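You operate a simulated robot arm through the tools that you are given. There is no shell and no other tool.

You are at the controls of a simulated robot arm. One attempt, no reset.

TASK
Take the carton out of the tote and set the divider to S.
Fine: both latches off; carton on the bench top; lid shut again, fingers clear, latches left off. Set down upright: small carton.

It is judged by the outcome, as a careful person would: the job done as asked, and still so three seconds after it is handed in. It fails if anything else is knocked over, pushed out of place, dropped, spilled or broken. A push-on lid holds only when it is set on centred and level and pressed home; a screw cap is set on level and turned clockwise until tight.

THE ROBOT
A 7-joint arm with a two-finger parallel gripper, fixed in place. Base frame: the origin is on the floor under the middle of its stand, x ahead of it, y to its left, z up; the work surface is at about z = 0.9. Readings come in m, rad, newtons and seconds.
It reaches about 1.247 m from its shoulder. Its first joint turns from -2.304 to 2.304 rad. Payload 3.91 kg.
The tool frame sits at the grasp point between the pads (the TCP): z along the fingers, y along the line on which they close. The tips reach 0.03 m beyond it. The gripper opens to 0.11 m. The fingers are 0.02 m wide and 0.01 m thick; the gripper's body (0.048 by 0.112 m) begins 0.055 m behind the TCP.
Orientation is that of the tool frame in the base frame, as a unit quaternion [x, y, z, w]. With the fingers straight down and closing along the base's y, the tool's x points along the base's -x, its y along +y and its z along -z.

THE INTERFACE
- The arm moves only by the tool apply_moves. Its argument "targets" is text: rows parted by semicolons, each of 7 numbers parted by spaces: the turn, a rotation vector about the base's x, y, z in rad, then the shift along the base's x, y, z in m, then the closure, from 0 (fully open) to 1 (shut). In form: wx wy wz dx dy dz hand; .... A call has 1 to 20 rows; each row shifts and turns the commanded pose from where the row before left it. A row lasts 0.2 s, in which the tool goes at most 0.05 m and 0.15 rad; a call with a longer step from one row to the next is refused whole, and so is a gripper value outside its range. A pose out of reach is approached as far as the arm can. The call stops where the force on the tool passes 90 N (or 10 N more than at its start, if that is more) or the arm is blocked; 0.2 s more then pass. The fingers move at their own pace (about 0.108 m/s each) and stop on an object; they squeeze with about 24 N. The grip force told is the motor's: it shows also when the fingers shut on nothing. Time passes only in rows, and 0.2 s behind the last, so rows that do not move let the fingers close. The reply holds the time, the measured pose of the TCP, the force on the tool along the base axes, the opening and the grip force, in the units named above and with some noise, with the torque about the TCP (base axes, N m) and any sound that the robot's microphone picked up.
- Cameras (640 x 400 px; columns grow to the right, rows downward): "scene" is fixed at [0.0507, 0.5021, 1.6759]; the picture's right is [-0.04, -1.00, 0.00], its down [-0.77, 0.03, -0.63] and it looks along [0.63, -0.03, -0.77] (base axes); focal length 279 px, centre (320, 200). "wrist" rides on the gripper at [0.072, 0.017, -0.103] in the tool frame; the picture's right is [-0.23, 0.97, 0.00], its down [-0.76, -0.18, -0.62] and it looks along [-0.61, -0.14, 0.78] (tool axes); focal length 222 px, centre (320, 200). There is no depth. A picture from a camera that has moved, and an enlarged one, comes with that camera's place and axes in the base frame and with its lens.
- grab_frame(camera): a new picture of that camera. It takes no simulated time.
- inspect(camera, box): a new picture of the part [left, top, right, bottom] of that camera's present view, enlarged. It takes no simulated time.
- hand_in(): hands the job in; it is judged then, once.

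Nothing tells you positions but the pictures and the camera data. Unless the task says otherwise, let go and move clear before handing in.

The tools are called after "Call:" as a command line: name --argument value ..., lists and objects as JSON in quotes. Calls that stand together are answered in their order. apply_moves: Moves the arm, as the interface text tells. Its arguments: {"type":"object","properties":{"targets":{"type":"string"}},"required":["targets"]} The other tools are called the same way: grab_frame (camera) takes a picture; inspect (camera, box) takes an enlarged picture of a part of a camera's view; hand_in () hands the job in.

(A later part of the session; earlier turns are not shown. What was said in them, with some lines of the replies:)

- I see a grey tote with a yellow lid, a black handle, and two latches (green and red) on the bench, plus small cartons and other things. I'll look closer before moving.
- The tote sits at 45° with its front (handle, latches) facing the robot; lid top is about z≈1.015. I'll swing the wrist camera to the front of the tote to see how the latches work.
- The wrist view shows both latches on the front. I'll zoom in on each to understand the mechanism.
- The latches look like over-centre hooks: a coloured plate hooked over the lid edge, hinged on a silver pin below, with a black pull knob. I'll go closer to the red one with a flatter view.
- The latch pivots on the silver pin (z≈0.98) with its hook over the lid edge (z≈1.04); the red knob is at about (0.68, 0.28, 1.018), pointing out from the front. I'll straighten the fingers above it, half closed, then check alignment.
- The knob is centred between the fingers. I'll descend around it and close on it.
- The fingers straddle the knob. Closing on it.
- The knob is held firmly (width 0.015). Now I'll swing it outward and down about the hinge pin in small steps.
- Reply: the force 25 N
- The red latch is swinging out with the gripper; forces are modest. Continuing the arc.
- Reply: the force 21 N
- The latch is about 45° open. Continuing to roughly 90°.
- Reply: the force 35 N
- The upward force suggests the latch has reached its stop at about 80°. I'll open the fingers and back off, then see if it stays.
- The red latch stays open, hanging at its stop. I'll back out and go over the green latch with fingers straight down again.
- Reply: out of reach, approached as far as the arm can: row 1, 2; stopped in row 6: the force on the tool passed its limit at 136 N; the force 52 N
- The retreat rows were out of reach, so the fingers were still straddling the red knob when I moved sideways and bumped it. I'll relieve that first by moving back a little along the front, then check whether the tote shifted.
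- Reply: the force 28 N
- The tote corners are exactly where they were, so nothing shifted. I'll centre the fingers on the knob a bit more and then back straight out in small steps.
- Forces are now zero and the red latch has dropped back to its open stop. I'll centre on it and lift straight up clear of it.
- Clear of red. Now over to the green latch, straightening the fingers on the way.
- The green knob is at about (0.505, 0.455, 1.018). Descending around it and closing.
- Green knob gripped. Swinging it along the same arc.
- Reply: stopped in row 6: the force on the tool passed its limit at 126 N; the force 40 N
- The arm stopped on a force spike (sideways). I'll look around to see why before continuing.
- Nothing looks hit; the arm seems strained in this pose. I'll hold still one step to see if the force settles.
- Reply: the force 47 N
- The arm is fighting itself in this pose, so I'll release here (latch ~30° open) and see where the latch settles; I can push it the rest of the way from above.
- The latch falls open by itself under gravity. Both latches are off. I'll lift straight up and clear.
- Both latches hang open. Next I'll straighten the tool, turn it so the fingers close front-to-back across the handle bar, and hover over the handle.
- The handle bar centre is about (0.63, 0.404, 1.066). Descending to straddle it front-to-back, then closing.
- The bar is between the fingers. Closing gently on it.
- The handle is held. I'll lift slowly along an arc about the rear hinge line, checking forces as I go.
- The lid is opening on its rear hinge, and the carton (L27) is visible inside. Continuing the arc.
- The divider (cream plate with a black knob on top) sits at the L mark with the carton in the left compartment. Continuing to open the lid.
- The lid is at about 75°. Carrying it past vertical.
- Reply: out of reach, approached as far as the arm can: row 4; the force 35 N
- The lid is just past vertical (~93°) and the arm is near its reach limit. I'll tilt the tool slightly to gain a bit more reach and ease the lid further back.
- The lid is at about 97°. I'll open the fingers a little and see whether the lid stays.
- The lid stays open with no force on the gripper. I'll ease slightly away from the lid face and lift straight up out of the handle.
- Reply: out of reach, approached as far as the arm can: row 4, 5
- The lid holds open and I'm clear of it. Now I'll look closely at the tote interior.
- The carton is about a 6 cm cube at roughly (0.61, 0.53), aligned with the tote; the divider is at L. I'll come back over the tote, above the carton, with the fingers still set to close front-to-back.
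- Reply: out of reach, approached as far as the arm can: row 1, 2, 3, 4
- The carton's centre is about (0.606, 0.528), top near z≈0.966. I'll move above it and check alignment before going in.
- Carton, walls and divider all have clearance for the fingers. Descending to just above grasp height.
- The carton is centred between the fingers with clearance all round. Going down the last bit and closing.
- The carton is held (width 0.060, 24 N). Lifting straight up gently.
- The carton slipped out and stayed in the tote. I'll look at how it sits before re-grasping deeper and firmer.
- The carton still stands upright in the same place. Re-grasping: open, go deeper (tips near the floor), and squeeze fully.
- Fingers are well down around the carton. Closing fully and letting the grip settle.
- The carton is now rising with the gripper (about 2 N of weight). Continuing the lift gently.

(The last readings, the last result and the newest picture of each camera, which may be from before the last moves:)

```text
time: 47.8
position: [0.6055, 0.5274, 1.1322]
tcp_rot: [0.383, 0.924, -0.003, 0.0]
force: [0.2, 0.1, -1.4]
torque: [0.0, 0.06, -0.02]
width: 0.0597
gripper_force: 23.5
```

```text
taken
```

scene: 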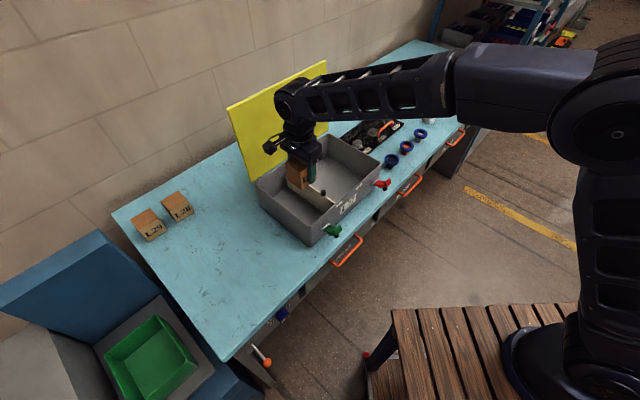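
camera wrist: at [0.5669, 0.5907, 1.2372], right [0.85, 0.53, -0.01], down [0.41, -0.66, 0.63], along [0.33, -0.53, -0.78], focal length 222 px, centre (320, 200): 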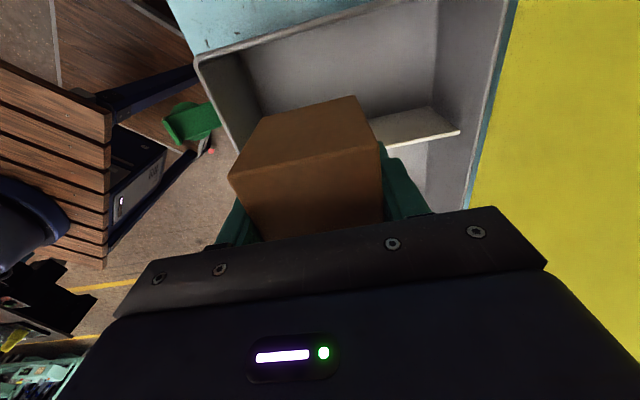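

The carton is clear of the rim. Moving it left, over the open bench beside the tote.

Call:
apply_moves --targets "0 0 0 0 0 0.015 1; 0 0 0 -0.008 0.008 0.005 1; 0 0 0 -0.015 0.015 0 1; 0 0 0 -0.02 0.02 0 1; 0 0 0 -0.02 0.02 0 1; 0 0 0 -0.02 0.02 0 1; 0 0 0 -0.02 0.02 0 1; 0 0 0 -0.02 0.02 0 1; 0 0 0 -0.015 0.015 0 1; 0 0 0 -0.01 0.01 0 1"

Call:
grab_frame --camera "scene"

Call:
grab_frame --camera "wrist"

```text
time: 50.0
position: [0.4587, 0.6744, 1.1519]
tcp_rot: [0.383, 0.924, -0.002, 0.0]
force: [0.4, 0.3, -1.8]
torque: [0.0, 0.02, 0.01]
width: 0.0599
gripper_force: 24.0
```

```text
taken
```

scene: 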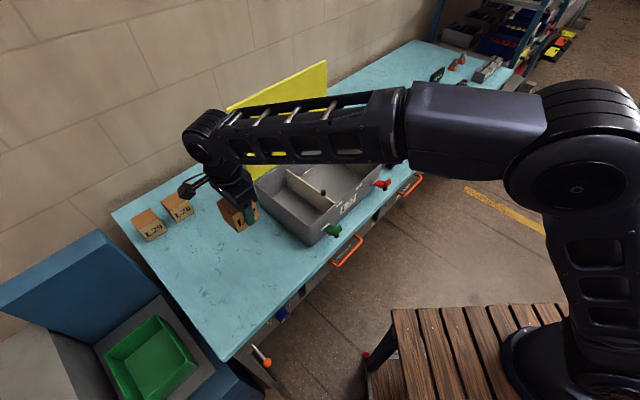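

```text
taken
camera wrist: at [0.42, 0.7379, 1.2562], right [0.85, 0.53, -0.01], down [0.41, -0.66, 0.63], along [0.33, -0.53, -0.78], focal length 222 px, centre (320, 200)
```

wrist: 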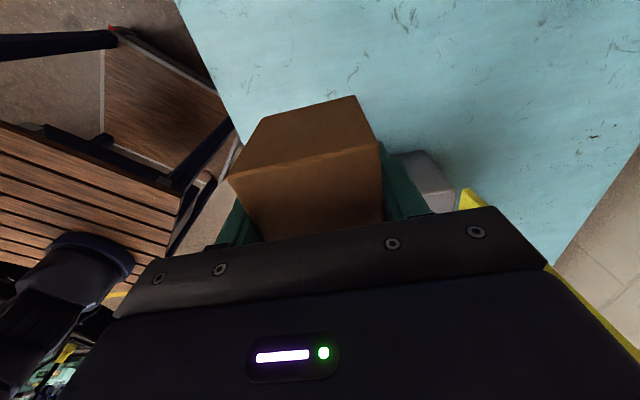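

The spot below is clear bench. Lowering the carton.

Call:
apply_moves --targets "0 0 0 0 0 -0.015 1; 0 0 0 0 0 -0.025 1; 0 0 0 0 0 -0.03 1; 0 0 0 0 0 -0.03 1; 0 0 0 0 0 -0.03 1; 0 0 0 0 0 -0.03 1; 0 0 0 0 0 -0.02 1; 0 0 0 0 0 -0.012 1; 0 0 0 0 0 -0.005 1"

Call:
inspect --camera "scene" --box '[170, 140, 300, 250]'

Call:
grab_frame --camera "wrist"

```text
time: 52.0
position: [0.4575, 0.6739, 0.9567]
tcp_rot: [0.383, 0.924, -0.002, 0.0]
force: [0.2, -0.3, -2.2]
torque: [0.0, -0.04, -0.01]
width: 0.0599
gripper_force: 24.4
```

```text
3.64 times, centred on (235, 195) of scene
camera zoom: at [0.0507, 0.5021, 1.6759], right [-0.04, -1.0, 0.0], down [-0.77, 0.03, -0.63], along [0.63, -0.03, -0.77], focal length 1013 px, centre (629, 218)
```

zoom: 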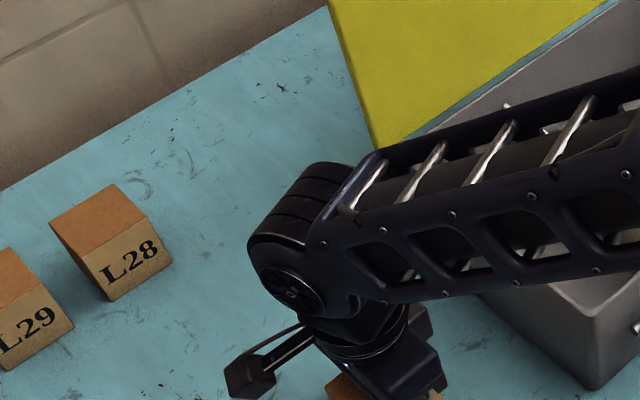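

```text
taken
camera wrist: at [0.4193, 0.7381, 1.0599], right [0.85, 0.53, -0.01], down [0.41, -0.66, 0.63], along [0.33, -0.53, -0.78], focal length 222 px, centre (320, 200)
```

wrist: 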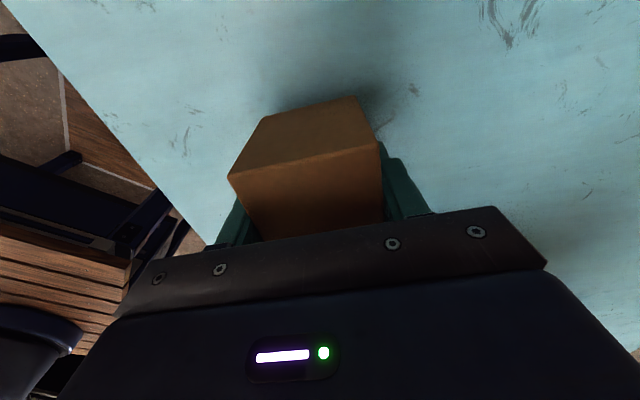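

Nearly there; lowering in small steps until contact.

Call:
apply_moves --targets "0 0 0 0 0 -0.005 1; 0 0 0 0 0 -0.004 1; 0 0 0 0 0 -0.003 1"

```text
time: 52.8
position: [0.4574, 0.6741, 0.9442]
tcp_rot: [0.382, 0.924, -0.003, 0.0]
force: [0.0, 0.3, -1.7]
torque: [0.0, -0.05, 0.0]
width: 0.0597
gripper_force: 24.2
```

Call:
apply_moves --targets "0 0 0 0 0 -0.002 1; 0 0 0 0 0 -0.002 1"

```text
time: 53.4
position: [0.4584, 0.6744, 0.9387]
tcp_rot: [0.383, 0.924, -0.003, 0.0]
force: [0.3, -0.4, 0.1]
torque: [0.01, -0.04, 0.0]
width: 0.0601
gripper_force: 23.3
```

The weight is coming off the gripper, so the carton is touching. One more millimetre to seat it.

Call:
apply_moves --targets "0 0 0 0 0 -0.001 1; 0 0 0 0 0 0 1"

```text
time: 54.0
position: [0.4582, 0.6743, 0.9388]
tcp_rot: [0.383, 0.924, -0.003, 0.0]
force: [-0.5, 2.8, 6.2]
torque: [0.18, -0.3, 0.11]
width: 0.0599
gripper_force: 23.8
```

The carton is seated on the bench (6 N contact). Opening and lifting straight up.

Call:
apply_moves --targets "0 0 0 0 0 0 0.4; 0 0 0 0 0 0 0.2; 0 0 0 0 0 0 0; 0 0 0 0 0 0 0; 0 0 0 0 0 0.02 0; 0 0 0 0 0 0.04 0; 0 0 0 0 0 0.045 0; 0 0 0 0 0 0.045 0; 0 0 0 0 0 0.045 0"

Call:
grab_frame --camera "wrist"

Call:
grab_frame --camera "scene"

```text
time: 56.0
position: [0.4574, 0.6733, 1.1368]
tcp_rot: [0.383, 0.924, -0.003, -0.001]
force: [-1.0, 0.8, 0.4]
torque: [-0.03, 0.03, -0.01]
width: 0.11
gripper_force: 0.0
```

```text
taken
camera wrist: at [0.4181, 0.7384, 1.2397], right [0.85, 0.53, -0.01], down [0.41, -0.66, 0.63], along [0.33, -0.53, -0.78], focal length 222 px, centre (320, 200)
```

wrist: 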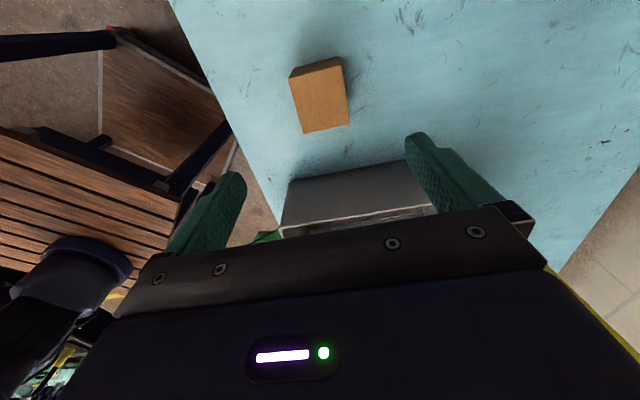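

```text
taken
```

scene: 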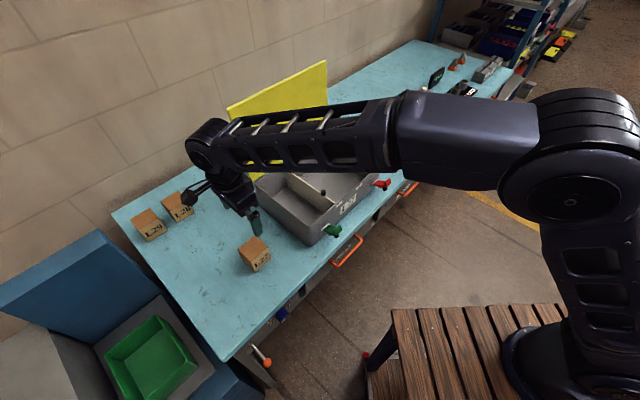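

L27 stands upright on the bench. Now the divider: I'll turn the gripper so the fingers close left-right and hover above its knob.

Call:
apply_moves --targets "0 0 0.1428 0.0151 -0.0189 0.003 0.2; 0 0 0.1428 0.0151 -0.0189 0.003 0.4; 0 0 0.1428 0.0151 -0.0189 0 0.5; 0 0 0.1428 0.0151 -0.0189 0 0.5; 0 0 0.1428 0.0151 -0.0189 0 0.5; 0 0 0.1428 0.0151 -0.0189 0 0.5; 0 0 0.1428 0.0151 -0.0189 0 0.5; 0 0 0.1428 0.0151 -0.0189 0 0.5; 0 0 0.1428 0.0151 -0.0189 0 0.5; 0 0 0.1428 0.0151 -0.0189 0 0.5; 0 0 0.1428 0.0151 -0.0189 0 0.5"

Call:
grab_frame --camera "wrist"

Call:
grab_frame --camera "scene"

```text
time: 58.4
position: [0.6229, 0.468, 1.1396]
tcp_rot: [-0.383, 0.924, -0.003, 0.002]
force: [-1.0, 0.1, 0.2]
torque: [-0.01, -0.04, 0.02]
width: 0.0548
gripper_force: 0.1
```

```text
taken
camera wrist: at [0.5597, 0.4282, 1.2431], right [-0.53, 0.85, -0.01], down [0.66, 0.42, 0.63], along [0.53, 0.33, -0.78], focal length 222 px, centre (320, 200)
```

wrist: 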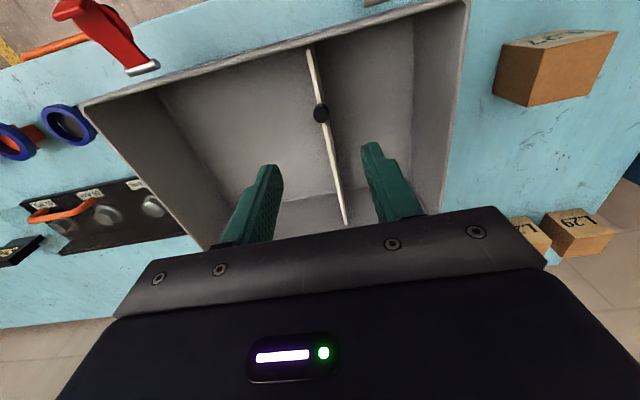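

```text
taken
```

scene: 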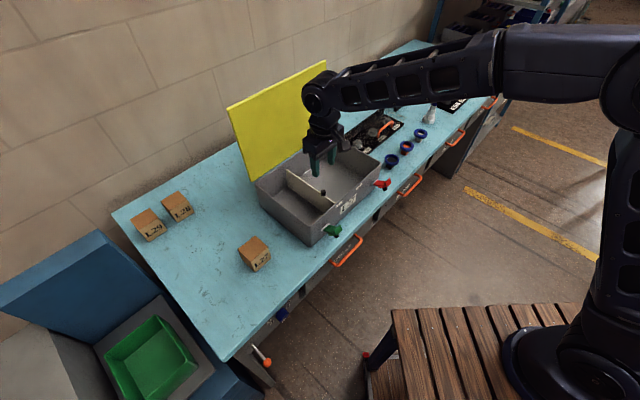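

Call:
inspect --camera "wrist" --box '[220, 20, 440, 180]'

Call:
inspect --camera "scene" --box '[280, 150, 380, 235]'

```text
2.50 times, centred on (330, 100) of wrist
camera zoom: at [0.5597, 0.4282, 1.2431], right [-0.53, 0.85, -0.01], down [0.66, 0.42, 0.63], along [0.53, 0.33, -0.78], focal length 555 px, centre (295, 450)
```

zoom: 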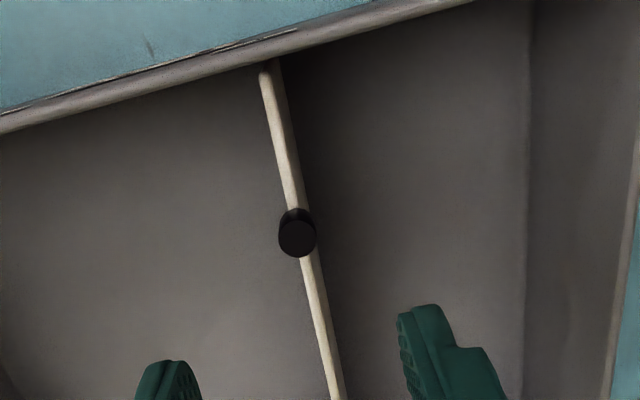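

```text
4.71 times, centred on (330, 192) of scene
camera zoom: at [0.0507, 0.5021, 1.6759], right [-0.04, -1.0, 0.0], down [-0.77, 0.03, -0.63], along [0.63, -0.03, -0.77], focal length 1311 px, centre (273, 235)
```

zoom: 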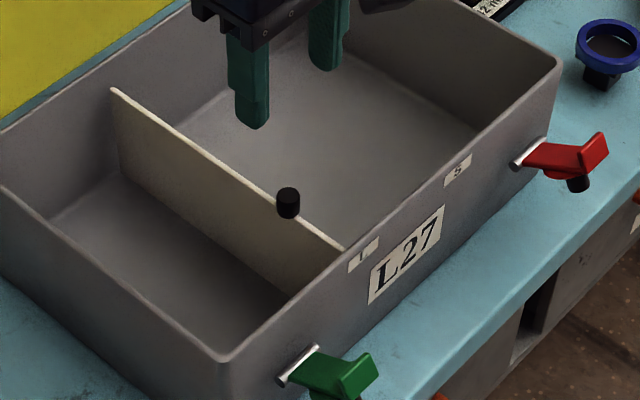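

The knob top is at about (0.619, 0.465, 1.021); L and S marks are 0.100 m apart along the tote. Descending to straddle the knob.

Call:
apply_moves --targets "0 0 0 -0.002 -0.0013 -0.03 0.5; 0 0 0 -0.0019 -0.0012 -0.03 0.5; 0 0 0 0 0 -0.03 0.5; 0 0 0 0 0 -0.02 0.5; 0 0 0 0 0 -0.0096 0.5; 0 0 0 0 0 0 0.5"

Call:
inspect --camera "wrist" --box '[200, 80, 440, 230]'

Call:
inspect --camera "scene" --box '[280, 150, 380, 235]'

```text
time: 59.8
position: [0.6207, 0.4644, 1.019]
tcp_rot: [-0.383, 0.924, -0.002, 0.001]
force: [-0.3, -0.2, 0.5]
torque: [-0.04, 0.03, -0.03]
width: 0.0551
gripper_force: 0.1
```

```text
2.67 times, centred on (320, 155) of wrist
camera zoom: at [0.5563, 0.4255, 1.1234], right [-0.53, 0.85, -0.01], down [0.66, 0.41, 0.63], along [0.53, 0.33, -0.78], focal length 592 px, centre (320, 320)
```

zoom: 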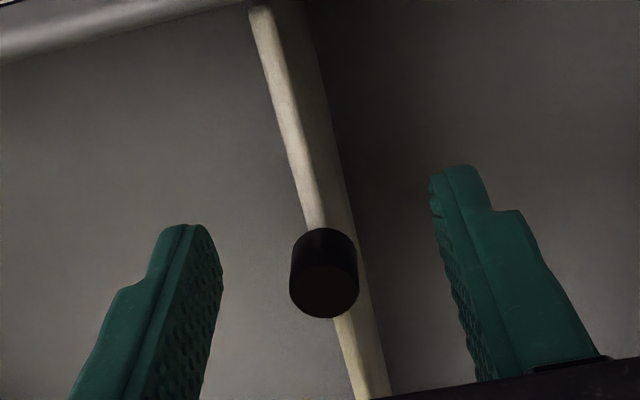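

```text
4.71 times, centred on (330, 192) of scene
camera zoom: at [0.0507, 0.5021, 1.6759], right [-0.04, -1.0, 0.0], down [-0.77, 0.03, -0.63], along [0.63, -0.03, -0.77], focal length 1311 px, centre (273, 235)
```

zoom: 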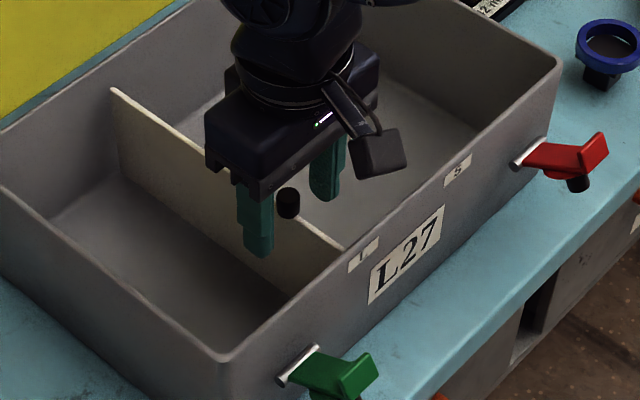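

The knob is centred between the fingers. Closing on it.

Call:
apply_moves --targets "0 0 0 0 0 0 0.8; 0 0 0 0 0 0 1; 0 0 0 0 0 0 1"

Call:
inspect --camera "wrist" --box '[200, 80, 440, 230]'

```text
time: 60.5
position: [0.6211, 0.4645, 1.0207]
tcp_rot: [-0.383, 0.924, -0.002, 0.002]
force: [0.4, -0.5, -2.6]
torque: [0.12, 0.0, -0.03]
width: 0.0152
gripper_force: 45.1
```

```text
2.67 times, centred on (320, 155) of wrist
camera zoom: at [0.5563, 0.4255, 1.1235], right [-0.53, 0.85, -0.01], down [0.66, 0.41, 0.63], along [0.53, 0.33, -0.78], focal length 592 px, centre (320, 320)
```

zoom: 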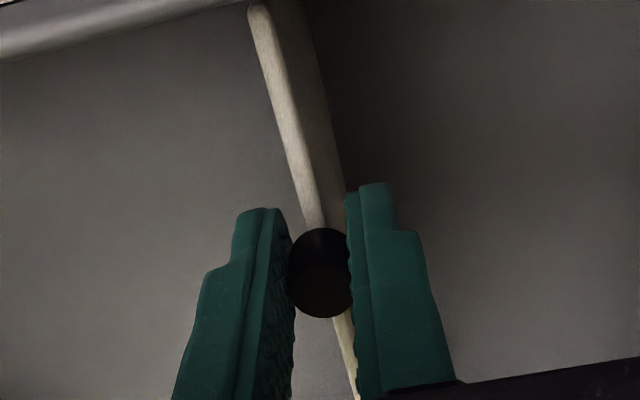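

Knob gripped. Sliding toward S: a small test first.

Call:
apply_moves --targets "0 0 0 0.0035 -0.0035 0 1; 0 0 0 0.0035 -0.0035 0 1; 0 0 0 0.0035 -0.0035 0 1; 0 0 0 0.0035 -0.0035 0 1"

Call:
inspect --camera "scene" --box '[280, 150, 380, 235]'

```text
time: 61.5
position: [0.6339, 0.4504, 1.0204]
tcp_rot: [-0.383, 0.924, -0.002, 0.002]
force: [3.8, 3.7, -5.8]
torque: [-0.09, 0.21, -0.02]
width: 0.0149
gripper_force: 44.7
```

```text
4.71 times, centred on (330, 192) of scene
camera zoom: at [0.0507, 0.5021, 1.6759], right [-0.04, -1.0, 0.0], down [-0.77, 0.03, -0.63], along [0.63, -0.03, -0.77], focal length 1311 px, centre (273, 235)
```

zoom: 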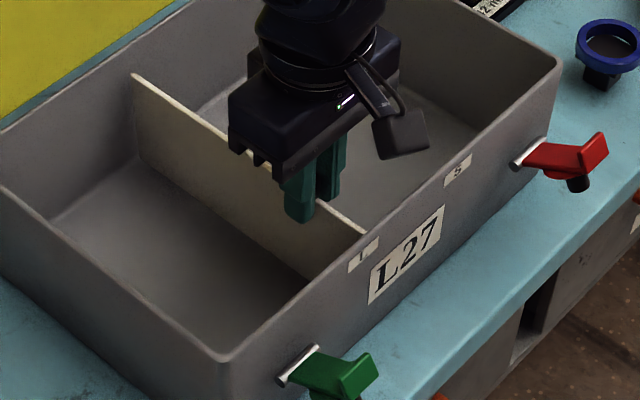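

It slides freely. Continuing toward S.

Call:
apply_moves --targets "0 0 0 0.007 -0.007 0 1; 0 0 0 0.007 -0.007 0 1; 0 0 0 0.007 -0.007 0 1; 0 0 0 0.007 -0.007 0 1; 0 0 0 0.007 -0.007 0 1; 0 0 0 0.007 -0.007 0 1; 0 0 0 0.007 -0.007 0 1"

Call:
inspect --camera "scene" --box '[280, 150, 380, 235]'

Call:
grab_frame --camera "wrist"

```text
time: 63.1
position: [0.6855, 0.4003, 1.0203]
tcp_rot: [-0.382, 0.924, -0.002, 0.001]
force: [-1.2, 0.5, -14.4]
torque: [-0.16, 0.25, -0.02]
width: 0.0153
gripper_force: 45.0
```

```text
4.71 times, centred on (330, 192) of scene
camera zoom: at [0.0507, 0.5021, 1.6759], right [-0.04, -1.0, 0.0], down [-0.77, 0.03, -0.63], along [0.63, -0.03, -0.77], focal length 1311 px, centre (273, 235)
```

zoom: 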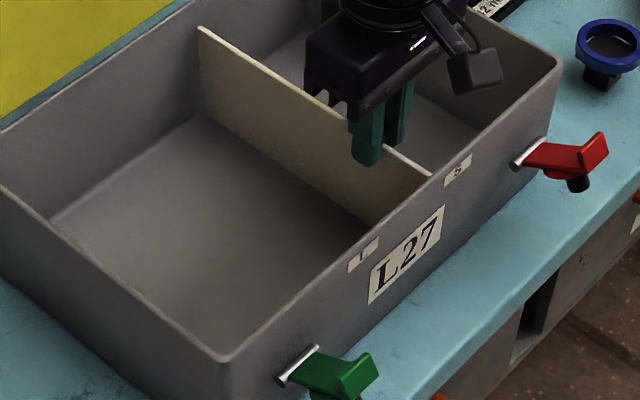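

```text
taken
camera wrist: at [0.6203, 0.3616, 1.1237], right [-0.53, 0.85, -0.01], down [0.66, 0.41, 0.62], along [0.53, 0.33, -0.78], focal length 222 px, centre (320, 200)
```

wrist: 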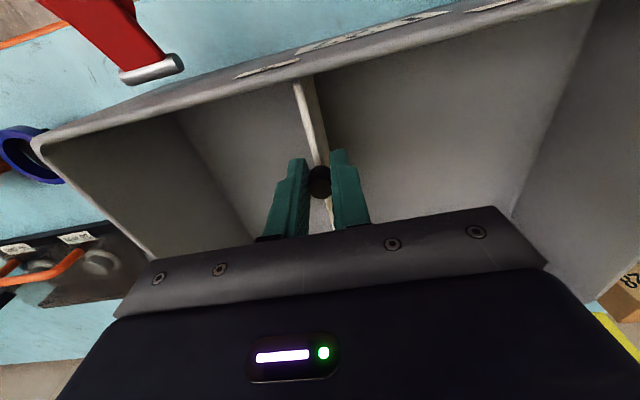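

It's at about u=0.202; about 9 mm more brings it in line with S. Finishing the slide.

Call:
apply_moves --targets "0 0 0 0.0032 -0.0032 0 1; 0 0 0 0.0030 -0.0030 0 1; 0 0 0 0 0 0 1"

Call:
inspect --camera "scene" --box '[320, 150, 380, 200]'

Call:
inspect --camera "wrist" --box '[220, 40, 440, 200]'

```text
time: 64.0
position: [0.6895, 0.3935, 1.0197]
tcp_rot: [-0.383, 0.924, -0.003, 0.001]
force: [-8.1, -7.3, -10.3]
torque: [-0.38, 0.52, 0.05]
width: 0.0152
gripper_force: 44.5
```

```text
8.00 times, centred on (350, 175) of scene
camera zoom: at [0.0507, 0.5021, 1.6759], right [-0.04, -1.0, 0.0], down [-0.77, 0.03, -0.63], along [0.63, -0.03, -0.77], focal length 2229 px, centre (80, 400)
```

zoom: 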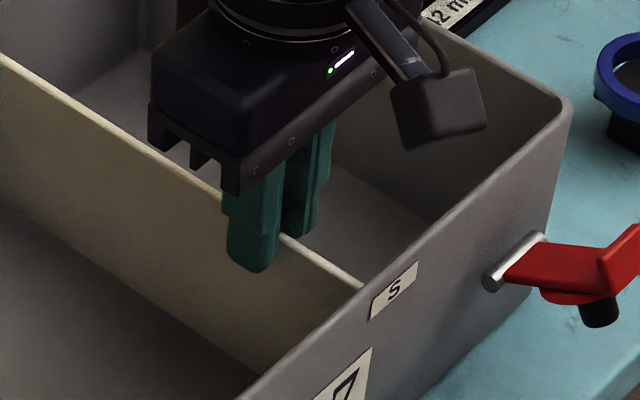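

```text
2.50 times, centred on (330, 120) of wrist
camera zoom: at [0.6265, 0.3555, 1.1237], right [-0.53, 0.85, -0.01], down [0.66, 0.41, 0.62], along [0.53, 0.33, -0.78], focal length 555 px, centre (295, 400)
```

zoom: 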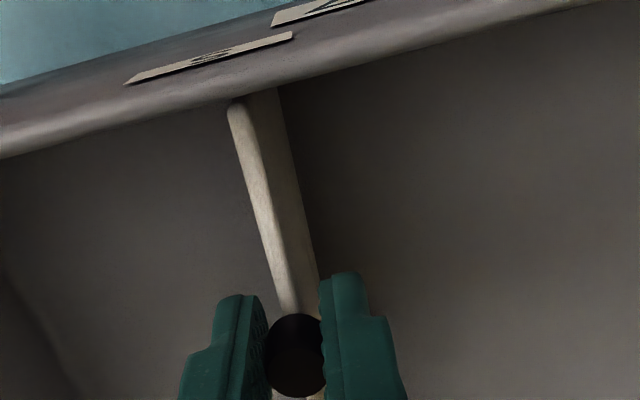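

The divider lines up with S to within a millimetre or two. A final 2 mm nudge, then release and lift off.

Call:
apply_moves --targets "0 0 0 0.0014 -0.0014 0 1; 0 0 0 0 0 0 1; 0 0 0 0 0 0 0.8; 0 0 0 0 0 0 0.6; 0 0 0 0 0 0 0.6; 0 0 0 0 0 0.02 0.6; 0 0 0 0 0 0.04 0.6; 0 0 0 0 0 0.04 0.6"

Call:
inspect --camera "scene" --box '[280, 150, 380, 235]'

Call:
grab_frame --camera "wrist"

```text
time: 65.8
position: [0.6918, 0.3927, 1.1228]
tcp_rot: [-0.382, 0.924, -0.002, 0.001]
force: [0.0, 0.0, -0.1]
torque: [-0.01, 0.01, -0.01]
width: 0.0437
gripper_force: 0.2
```

```text
4.71 times, centred on (330, 192) of scene
camera zoom: at [0.0507, 0.5021, 1.6759], right [-0.04, -1.0, 0.0], down [-0.77, 0.03, -0.63], along [0.63, -0.03, -0.77], focal length 1311 px, centre (273, 235)
```

zoom: 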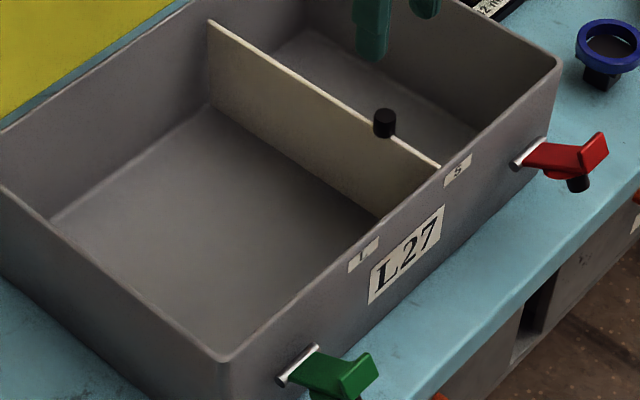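

```text
taken
camera wrist: at [0.6288, 0.3539, 1.2258], right [-0.53, 0.85, -0.01], down [0.66, 0.42, 0.62], along [0.53, 0.33, -0.78], focal length 222 px, centre (320, 200)
```

wrist: 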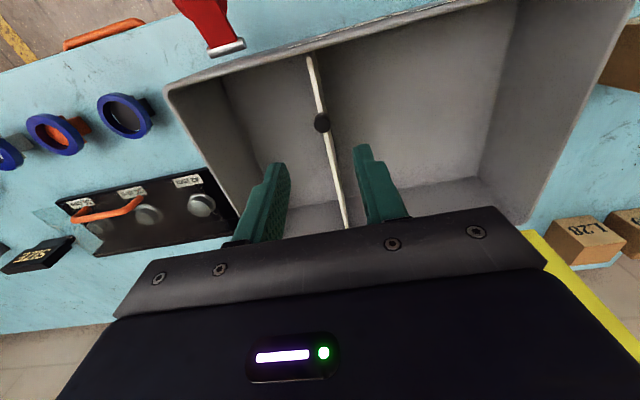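

The divider now sits at S. Next I close the lid: turn the gripper back, rise above the lid edge and return to the handle.

Call:
apply_moves --targets "0 0 0 0 0 0.04 0.6; 0 0 -0.1428 0.0017 0.0084 0.02 0.6; 0 0 -0.1428 0.0017 0.0084 0.02 0.7; 0 0 -0.1428 0.0017 0.0084 0.02 0.75; 0 0 -0.1428 0.0017 0.0084 0.02 0.75; 0 0 -0.1428 0.0017 0.0084 0.02 0.75; 0 0 -0.1428 0.0017 0.0084 0.02 0.75; 0 0 -0.1428 0.0017 0.0084 0.02 0.75; 0 0 -0.1428 0.0017 0.0084 0.02 0.75; 0 0 -0.1428 0.0017 0.0084 0.02 0.75; 0 0 -0.1428 0.0017 0.0084 0.01 0.75; 0 0 -0.1428 0.0017 0.0084 0 0.75; 0.05 -0.05 0 0 0 0 0.75; 0.05 -0.05 0 0 0 0 0.75"

Call:
grab_frame --camera "wrist"

Call:
grab_frame --camera "scene"

```text
time: 68.8
position: [0.7085, 0.4863, 1.3509]
tcp_rot: [0.382, 0.922, 0.062, 0.026]
force: [0.1, -0.1, -0.6]
torque: [-0.01, -0.01, 0.0]
width: 0.0274
gripper_force: 0.0
```

```text
taken
camera wrist: at [0.6597, 0.5396, 1.4559], right [0.84, 0.52, 0.13], down [0.35, -0.72, 0.59], along [0.41, -0.46, -0.79], focal length 222 px, centre (320, 200)
```

wrist: 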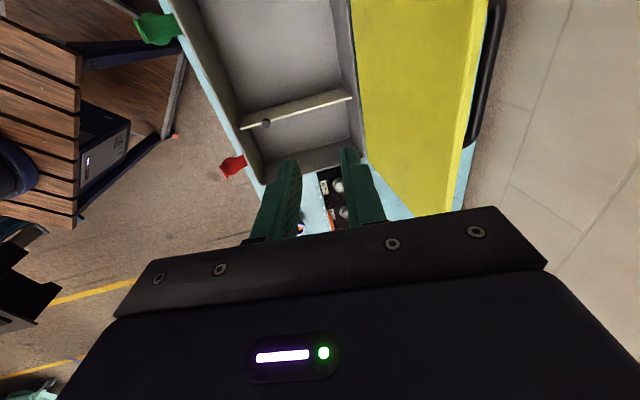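

```text
taken
```

scene: 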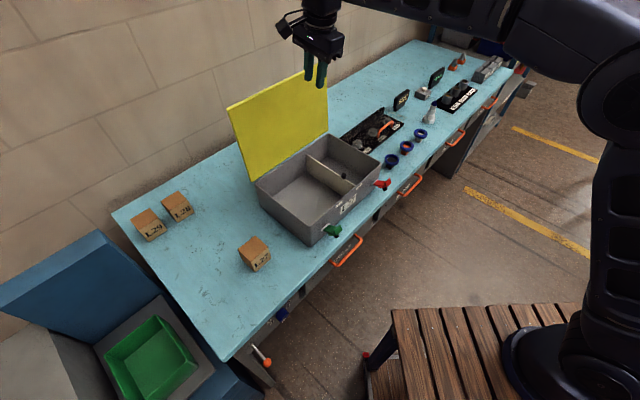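

Tool is above the lid height, tilted as before. Moving back over the lid edge toward the handle.

Call:
apply_moves --targets "0 0 0 0.02 0.02 -0.003 0.75; 0 0 0 0.02 0.02 -0.003 0.75; 0 0 0 0.02 0.02 -0.003 0.75; 0 0 0 0.02 0.02 -0.003 0.75; 0 0 0 0.02 0.02 -0.003 0.75"

Call:
grab_frame --camera "wrist"

Call:
inspect --camera "scene" --box '[210, 0, 360, 120]'

```text
time: 70.0
position: [0.8064, 0.5845, 1.339]
tcp_rot: [0.382, 0.922, 0.063, 0.027]
force: [-1.4, -2.0, 0.8]
torque: [0.02, -0.07, -0.01]
width: 0.0273
gripper_force: 0.1
```

```text
taken
camera wrist: at [0.7572, 0.6377, 1.4437], right [0.84, 0.52, 0.13], down [0.35, -0.72, 0.59], along [0.41, -0.45, -0.79], focal length 222 px, centre (320, 200)
```

wrist: 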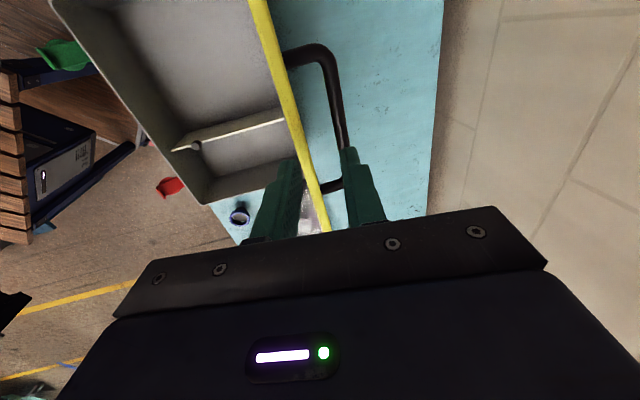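

```text
3.33 times, centred on (285, 60) of scene
camera zoom: at [0.0507, 0.5021, 1.6759], right [-0.04, -1.0, 0.0], down [-0.77, 0.03, -0.63], along [0.63, -0.03, -0.77], focal length 929 px, centre (437, 667)
```

zoom: 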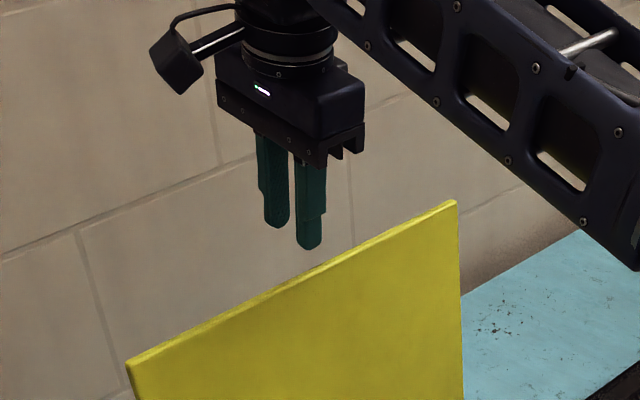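

Call:
apply_moves --targets "0 0 0 0.0117 0.0117 -0.007 0.75; 0 0 0 0.0117 0.0117 -0.009 0.75; 0 0 0 0 0 0 0.75"

Call:
inspect --camera "wrist" --box '[160, 30, 420, 250]'

Call:
inspect --camera "scene" --box '[210, 0, 360, 120]'

```text
time: 70.8
position: [0.8212, 0.5971, 1.3137]
tcp_rot: [0.381, 0.922, 0.061, 0.026]
force: [-0.4, 0.1, 0.3]
torque: [0.02, 0.0, 0.02]
width: 0.0274
gripper_force: 0.1
out of reach, approached as far as the arm can: row 1, 2
```

```text
1.82 times, centred on (290, 140) of wrist
camera zoom: at [0.7721, 0.651, 1.4185], right [0.84, 0.52, 0.13], down [0.35, -0.72, 0.59], along [0.41, -0.45, -0.79], focal length 404 px, centre (374, 309)
```

zoom: 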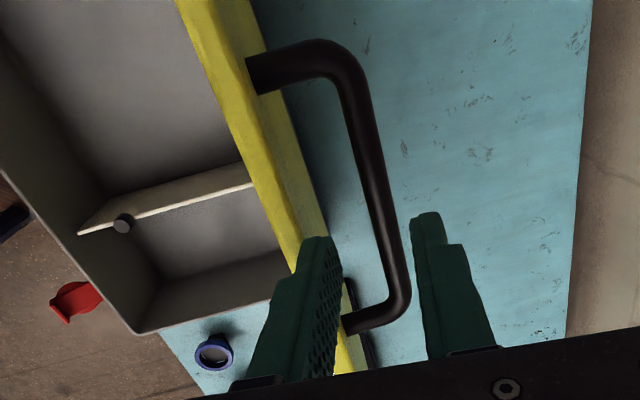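

```text
3.33 times, centred on (285, 60) of scene
camera zoom: at [0.0507, 0.5021, 1.6759], right [-0.04, -1.0, 0.0], down [-0.77, 0.03, -0.63], along [0.63, -0.03, -0.77], focal length 929 px, centre (437, 667)
```

zoom: 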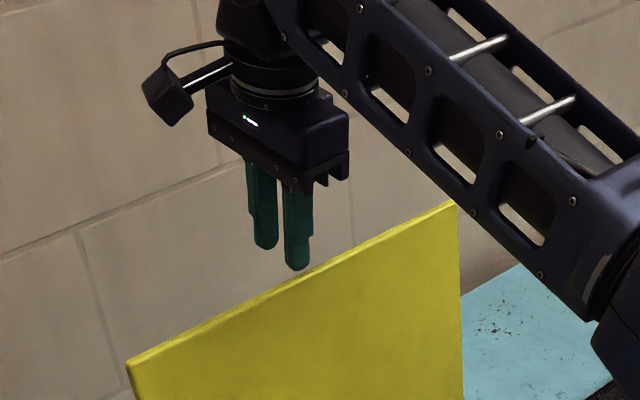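

Slightly short of reach here, with the front finger right above the lid edge. I'll tilt a touch more and shift a little along the handle to gain the last centimetre.

Call:
apply_moves --targets "0.035 -0.035 0 0 0 0.004 0.8; 0 0 0 -0.005 0.015 0 0.8; 0 0 0 0.0045 0.0045 0 0.8; 0 0 0 0 0 0 0.8"

Call:
inspect --camera "wrist" --box '[160, 30, 420, 250]'

Call:
inspect --camera "scene" --box '[210, 0, 360, 120]'

```text
time: 71.8
position: [0.8172, 0.6139, 1.3138]
tcp_rot: [0.38, 0.92, 0.084, 0.036]
force: [0.0, 0.1, 0.0]
torque: [0.01, 0.01, -0.03]
width: 0.0219
gripper_force: 0.1
out of reach, approached as far as the arm can: row 3
```

```text
1.82 times, centred on (290, 140) of wrist
camera zoom: at [0.7647, 0.6637, 1.4194], right [0.84, 0.52, 0.18], down [0.33, -0.74, 0.58], along [0.43, -0.43, -0.79], focal length 404 px, centre (374, 309)
```

zoom: 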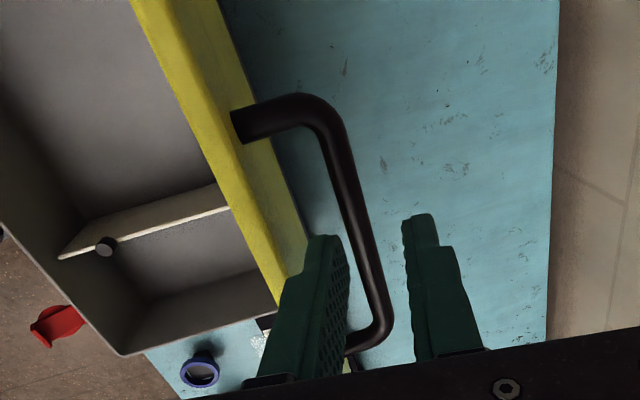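

```text
3.33 times, centred on (285, 60) of scene
camera zoom: at [0.0507, 0.5021, 1.6759], right [-0.04, -1.0, 0.0], down [-0.77, 0.03, -0.63], along [0.63, -0.03, -0.77], focal length 929 px, centre (437, 667)
```

zoom: 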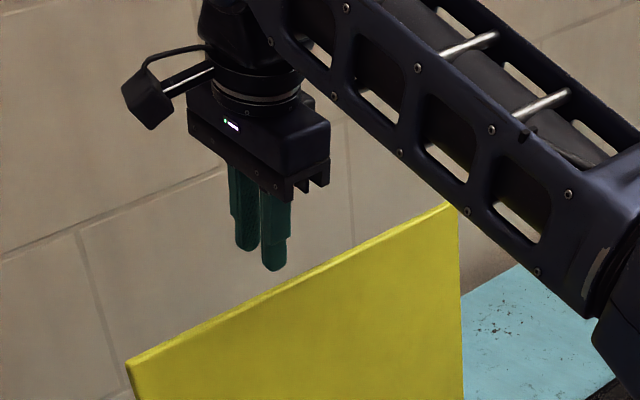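

The fingers are now beyond the lid edge, straddling the line of the bar. Descending carefully, easing the tilt back.

Call:
apply_moves --targets "-0.02 0.02 0 0 0 -0.012 0.8; -0.02 0.02 0 0 0 -0.012 0.8; 0 0 0 0 0 0 0.8"

Call:
inspect --camera "wrist" --box '[200, 80, 420, 230]'

```text
time: 72.5
position: [0.8183, 0.6127, 1.2905]
tcp_rot: [0.381, 0.922, 0.058, 0.025]
force: [-1.2, -0.4, 0.3]
torque: [-0.03, 0.0, 0.0]
width: 0.022
gripper_force: 0.1
```

```text
2.67 times, centred on (310, 155) of wrist
camera zoom: at [0.7693, 0.6676, 1.3961], right [0.84, 0.52, 0.12], down [0.36, -0.72, 0.6], along [0.4, -0.46, -0.79], focal length 592 px, centre (347, 320)
```

zoom: 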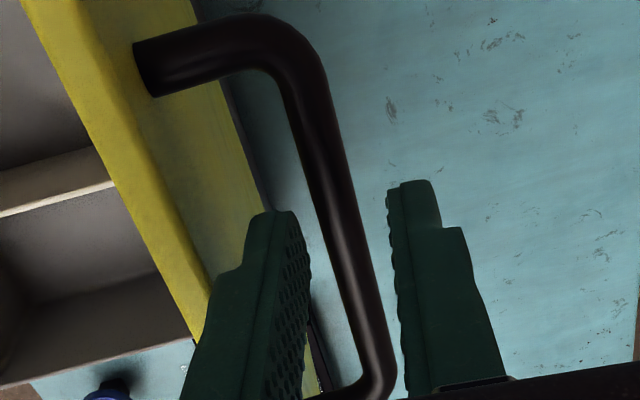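

The bar runs between the fingers. Continuing down to grip height.

Call:
apply_moves --targets "-0.009 0.009 0 0 0 -0.012 0.8; -0.009 0.009 0 0 0 -0.012 0.8; 0 0 0 0 0 -0.012 0.8; 0 0 0 0 0 0 0.8"

Call:
inspect --camera "wrist" --box '[200, 80, 420, 230]'

```text
time: 73.5
position: [0.817, 0.6143, 1.2549]
tcp_rot: [0.382, 0.923, 0.047, 0.02]
force: [-0.8, -0.3, 0.1]
torque: [0.04, -0.01, -0.01]
width: 0.022
gripper_force: 0.0
```

```text
2.67 times, centred on (310, 155) of wrist
camera zoom: at [0.7709, 0.6697, 1.3601], right [0.85, 0.52, 0.1], down [0.37, -0.71, 0.6], along [0.39, -0.47, -0.79], focal length 592 px, centre (347, 320)
```

zoom: 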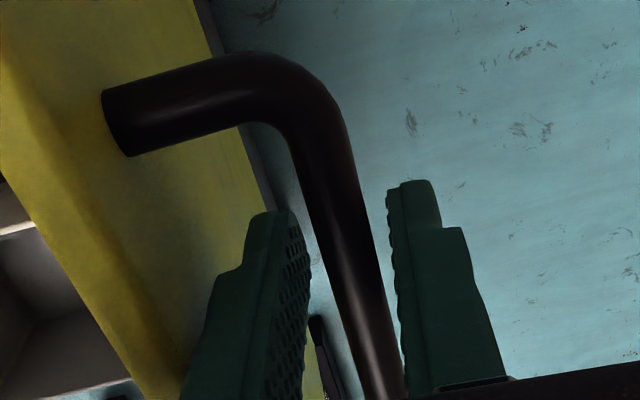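

Straddling the bar with no contact force. Closing on it.

Call:
apply_moves --targets "0 0 0 0 0 0 1; 0 0 0 0 0 0 1; 0 0 0 0 0 0 1"

Call:
inspect --camera "wrist" --box '[200, 80, 420, 230]'

```text
time: 74.3
position: [0.8171, 0.6147, 1.2562]
tcp_rot: [0.382, 0.923, 0.047, 0.021]
force: [0.3, 0.6, 1.0]
torque: [-0.02, 0.01, -0.01]
width: 0.0116
gripper_force: 44.8
```

```text
2.67 times, centred on (310, 155) of wrist
camera zoom: at [0.7709, 0.6697, 1.3603], right [0.85, 0.52, 0.1], down [0.37, -0.71, 0.6], along [0.39, -0.47, -0.79], focal length 592 px, centre (347, 320)
```

zoom: 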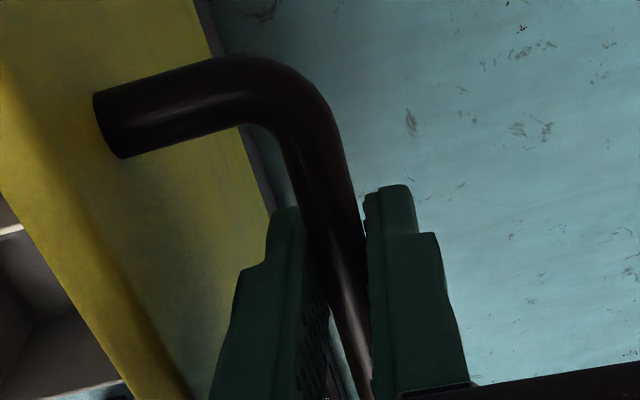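

Handle gripped. Bringing the lid back along the reverse arc, straightening the tool on the way.

Call:
apply_moves --targets "-0.0364 0.0364 0 -0.0129 -0.0129 0.0049 1; -0.0364 0.0364 0 -0.0131 -0.0131 0.0031 1; 0 0 0 -0.0136 -0.0136 0.0015 1; 0 0 0 -0.0137 -0.0137 -0.0002 1; 0 0 0 -0.0136 -0.0136 -0.0020 1"

Call:
inspect --camera "scene" --box '[230, 40, 430, 250]'

Call:
grab_frame --camera "wrist"

```text
time: 75.5
position: [0.7514, 0.5469, 1.2598]
tcp_rot: [0.383, 0.924, -0.001, 0.0]
force: [-2.6, 1.5, -4.8]
torque: [0.23, 0.09, -0.03]
width: 0.0114
gripper_force: 45.1
```

```text
1.90 times, centred on (330, 145) of scene
camera zoom: at [0.0507, 0.5021, 1.6759], right [-0.04, -1.0, 0.0], down [-0.77, 0.03, -0.63], along [0.63, -0.03, -0.77], focal length 531 px, centre (301, 305)
```

zoom: 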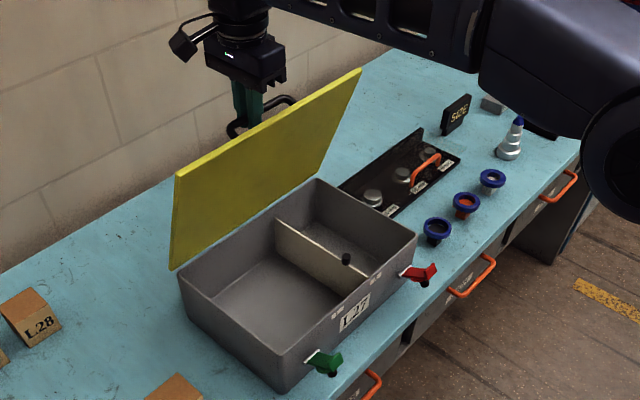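

```text
taken
camera wrist: at [0.7117, 0.6104, 1.3646], right [0.85, 0.53, 0.0], down [0.41, -0.66, 0.62], along [0.33, -0.53, -0.78], focal length 222 px, centre (320, 200)
```

wrist: 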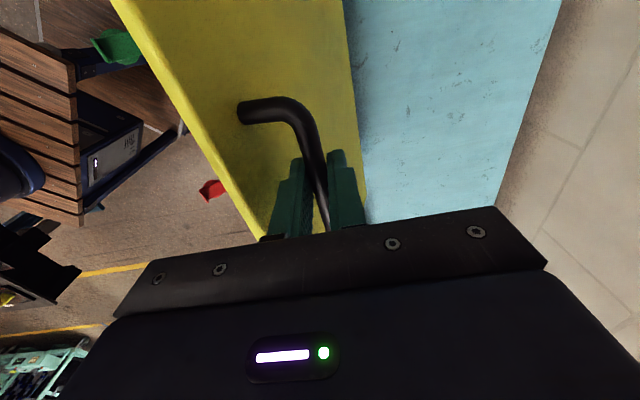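

The lid follows nicely with low force. Continuing down the arc.

Call:
apply_moves --targets "0 0 0 -0.0134 -0.0134 -0.0036 1; 0 0 0 -0.0132 -0.0132 -0.0052 1; 0 0 0 -0.0129 -0.0129 -0.0068 1; 0 0 0 -0.0123 -0.0123 -0.0084 1; 0 0 0 -0.0118 -0.0118 -0.0099 1; 0 0 0 -0.0111 -0.0111 -0.0113 1; 0 0 0 -0.0104 -0.0104 -0.0127 1"

Call:
inspect --camera "scene" --box '[230, 40, 430, 250]'

```text
time: 77.2
position: [0.6662, 0.4625, 1.2033]
tcp_rot: [0.383, 0.924, 0.0, 0.0]
force: [9.5, 1.3, -9.7]
torque: [-0.13, -0.37, -0.02]
width: 0.0117
gripper_force: 45.0
```

```text
1.90 times, centred on (330, 145) of scene
camera zoom: at [0.0507, 0.5021, 1.6759], right [-0.04, -1.0, 0.0], down [-0.77, 0.03, -0.63], along [0.63, -0.03, -0.77], focal length 531 px, centre (301, 305)
```

zoom: 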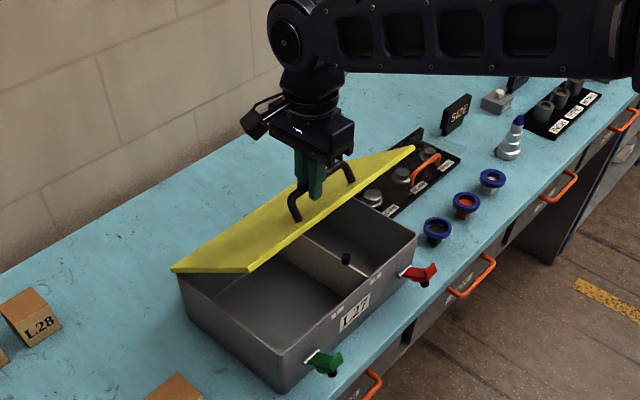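

Call:
apply_moves --targets "0 0 0 -0.0095 -0.0095 -0.0138 1; 0 0 0 -0.0087 -0.0087 -0.0150 1; 0 0 0 -0.0077 -0.0077 -0.0160 1; 0 0 0 -0.0067 -0.0067 -0.0169 1; 0 0 0 -0.0056 -0.0056 -0.0177 1; 0 0 0 -0.0045 -0.0045 -0.0182 1"

Call:
inspect --camera "scene" --box '[230, 90, 410, 250]'

```text
time: 78.5
position: [0.6222, 0.4186, 1.1053]
tcp_rot: [0.382, 0.924, -0.001, 0.001]
force: [4.0, 6.1, -3.1]
torque: [0.25, 0.01, -0.01]
width: 0.0115
gripper_force: 45.8
```

```text
2.50 times, centred on (320, 170) of scene
camera zoom: at [0.0507, 0.5021, 1.6759], right [-0.04, -1.0, 0.0], down [-0.77, 0.03, -0.63], along [0.63, -0.03, -0.77], focal length 697 px, centre (320, 275)
```

zoom: 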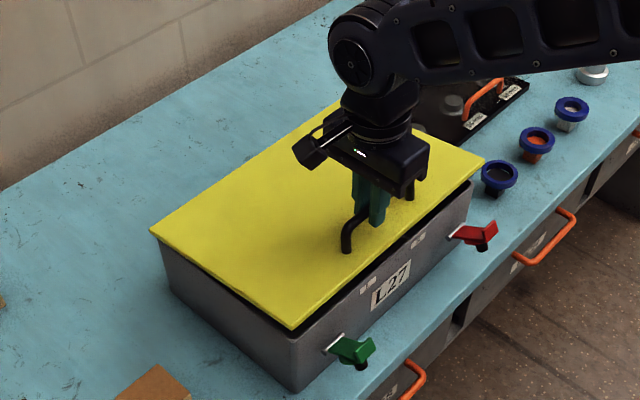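

Almost shut. Lowering the last bit gently.

Call:
apply_moves --targets "0 0 0 -0.0017 -0.0017 -0.0094 1; 0 0 0 -0.0017 -0.0017 -0.0094 1; 0 0 0 -0.0010 -0.0010 -0.005 1; 0 0 0 -0.0005 -0.0005 -0.003 1"

Call:
inspect --camera "scene" --box '[230, 120, 410, 250]'

```text
time: 79.5
position: [0.6183, 0.4141, 1.0806]
tcp_rot: [0.382, 0.924, 0.0, 0.001]
force: [-3.5, 7.7, 4.7]
torque: [-0.16, -0.17, -0.02]
width: 0.0115
gripper_force: 45.3
```

```text
3.08 times, centred on (320, 185) of scene
camera zoom: at [0.0507, 0.5021, 1.6759], right [-0.04, -1.0, 0.0], down [-0.77, 0.03, -0.63], along [0.63, -0.03, -0.77], focal length 857 px, centre (320, 246)
```

zoom: 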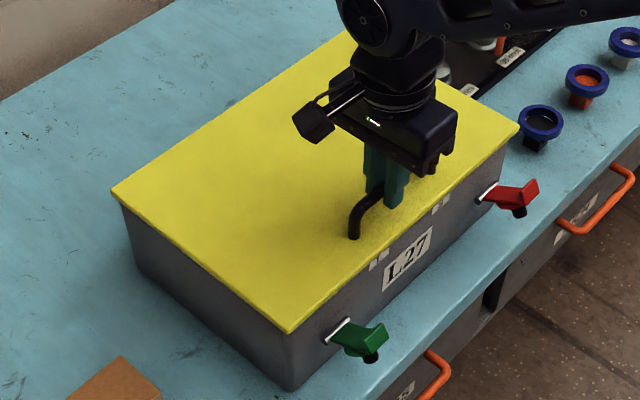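

The lid corners match their original closed positions. A slight press, then release and lift clear.

Call:
apply_moves --targets "0 0 0 0 0 -0.002 1; 0 0 0 0 0 0 1; 0 0 0 0 0 0.001 0.8; 0 0 0 0 0 0 0.6; 0 0 0 0 0 0 0.5; 0 0 0 0 0 0.01 0.5; 0 0 0 0 0 0.03 0.5; 0 0 0 0 0 0.04 0.5; 0 0 0 0 0 0.04 0.5; 0 0 0 0 0 0.04 0.5"

Call:
grab_frame --camera "scene"

Call:
grab_frame --camera "wrist"

```text
time: 81.8
position: [0.6197, 0.4142, 1.239]
tcp_rot: [0.383, 0.924, 0.0, 0.001]
force: [-0.3, -0.4, -0.8]
torque: [-0.01, 0.0, -0.03]
width: 0.0548
gripper_force: 0.0
```

```text
taken
```

scene: 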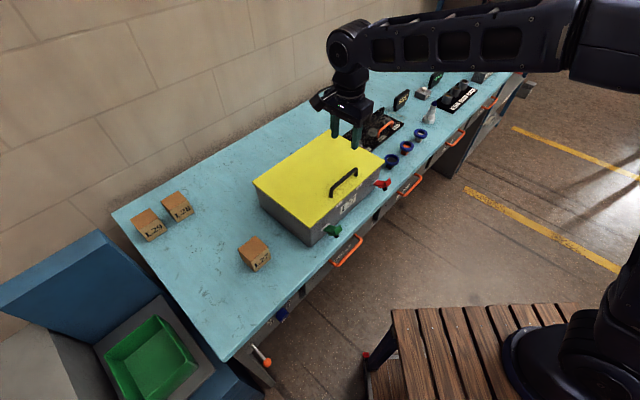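

```text
taken
camera wrist: at [0.58, 0.4772, 1.3421], right [0.85, 0.53, 0.0], down [0.41, -0.66, 0.62], along [0.33, -0.53, -0.78], focal length 222 px, centre (320, 200)
```

wrist: 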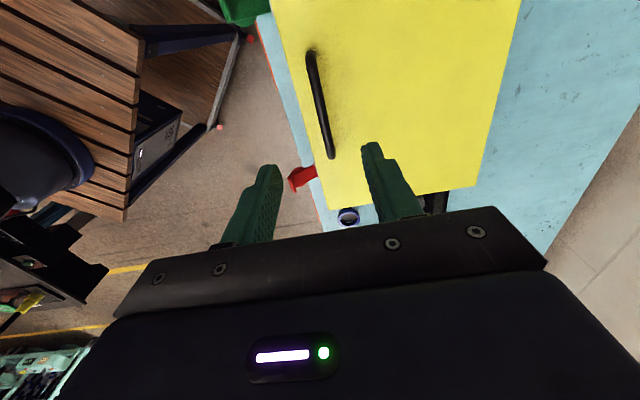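

Lid is shut, carton on the bench, latches off. A last close check of the tote, carton and surroundings.

Call:
inspect --camera "scene" --box '[230, 120, 410, 250]'

Call:
inspect --camera "scene" --box '[110, 170, 300, 300]'

Call:
inspect --camera "scene" --box '[330, 40, 530, 170]'

```text
3.08 times, centred on (320, 185) of scene
camera zoom: at [0.0507, 0.5021, 1.6759], right [-0.04, -1.0, 0.0], down [-0.77, 0.03, -0.63], along [0.63, -0.03, -0.77], focal length 857 px, centre (320, 246)
```

zoom: 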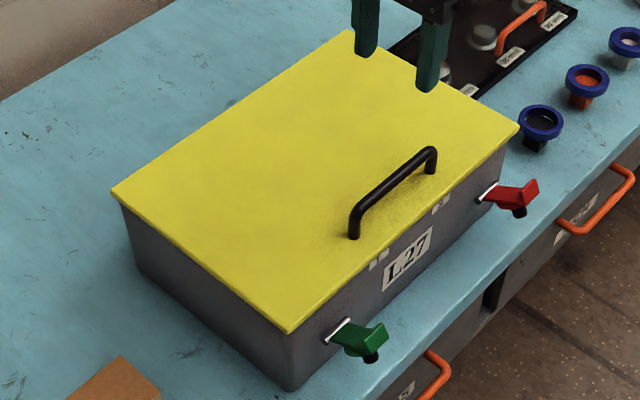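

```text
3.08 times, centred on (205, 235) of scene
camera zoom: at [0.0507, 0.5021, 1.6759], right [-0.04, -1.0, 0.0], down [-0.77, 0.03, -0.63], along [0.63, -0.03, -0.77], focal length 857 px, centre (674, 92)
```

zoom: 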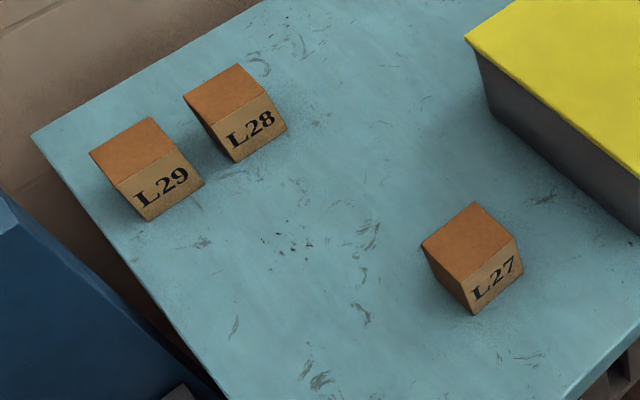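

```text
3.08 times, centred on (430, 105) of scene
camera zoom: at [0.0507, 0.5021, 1.6759], right [-0.04, -1.0, 0.0], down [-0.77, 0.03, -0.63], along [0.63, -0.03, -0.77], focal length 857 px, centre (-18, 492)
```

zoom: 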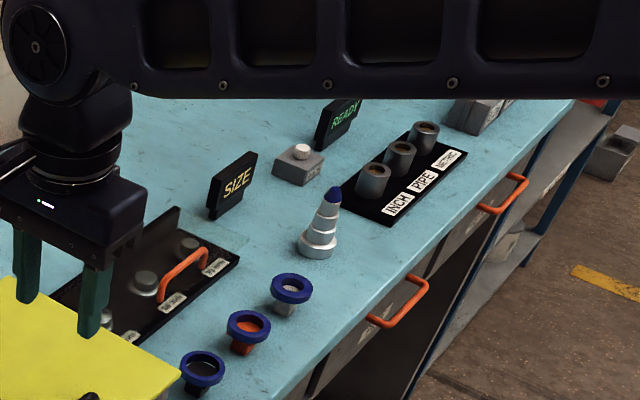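

The lid is shut flush at its original position, both latches hang open, and L27 stands upright on the bench. The divider was left at S, everything else is undisturbed, and the gripper is clear, so I'm handing in.

Call:
hand_in

```text
The job is handed in.
```

I handed the job in with everything you asked for in place, though it hasn't been confirmed as passed. The final pictures showed:

- **Carton:** L27 is out of the tote and standing upright on clear bench to the tote's left.
- **Divider:** it is in line with the S mark, to within about 2 mm by the pictures. I set it before closing the lid.
- **Lid and latches:** the lid is shut in its original position. Both latches are off and hanging open, and the gripper is clear above.

Three things did not go cleanly:

- **Red latch:** while backing away I bumped its open knob with up to 136 N. The tote did not move and the latch stayed open.
- **Green latch:** a 126 N force spike stopped the arm partway through opening it. I let go, and the latch fell open on its own.
- **Carton grip:** the carton slipped out of my first grasp, inside the tote. It stayed upright in the same place, and the second, deeper grasp held.

I saw nothing else on the bench knocked over or moved.
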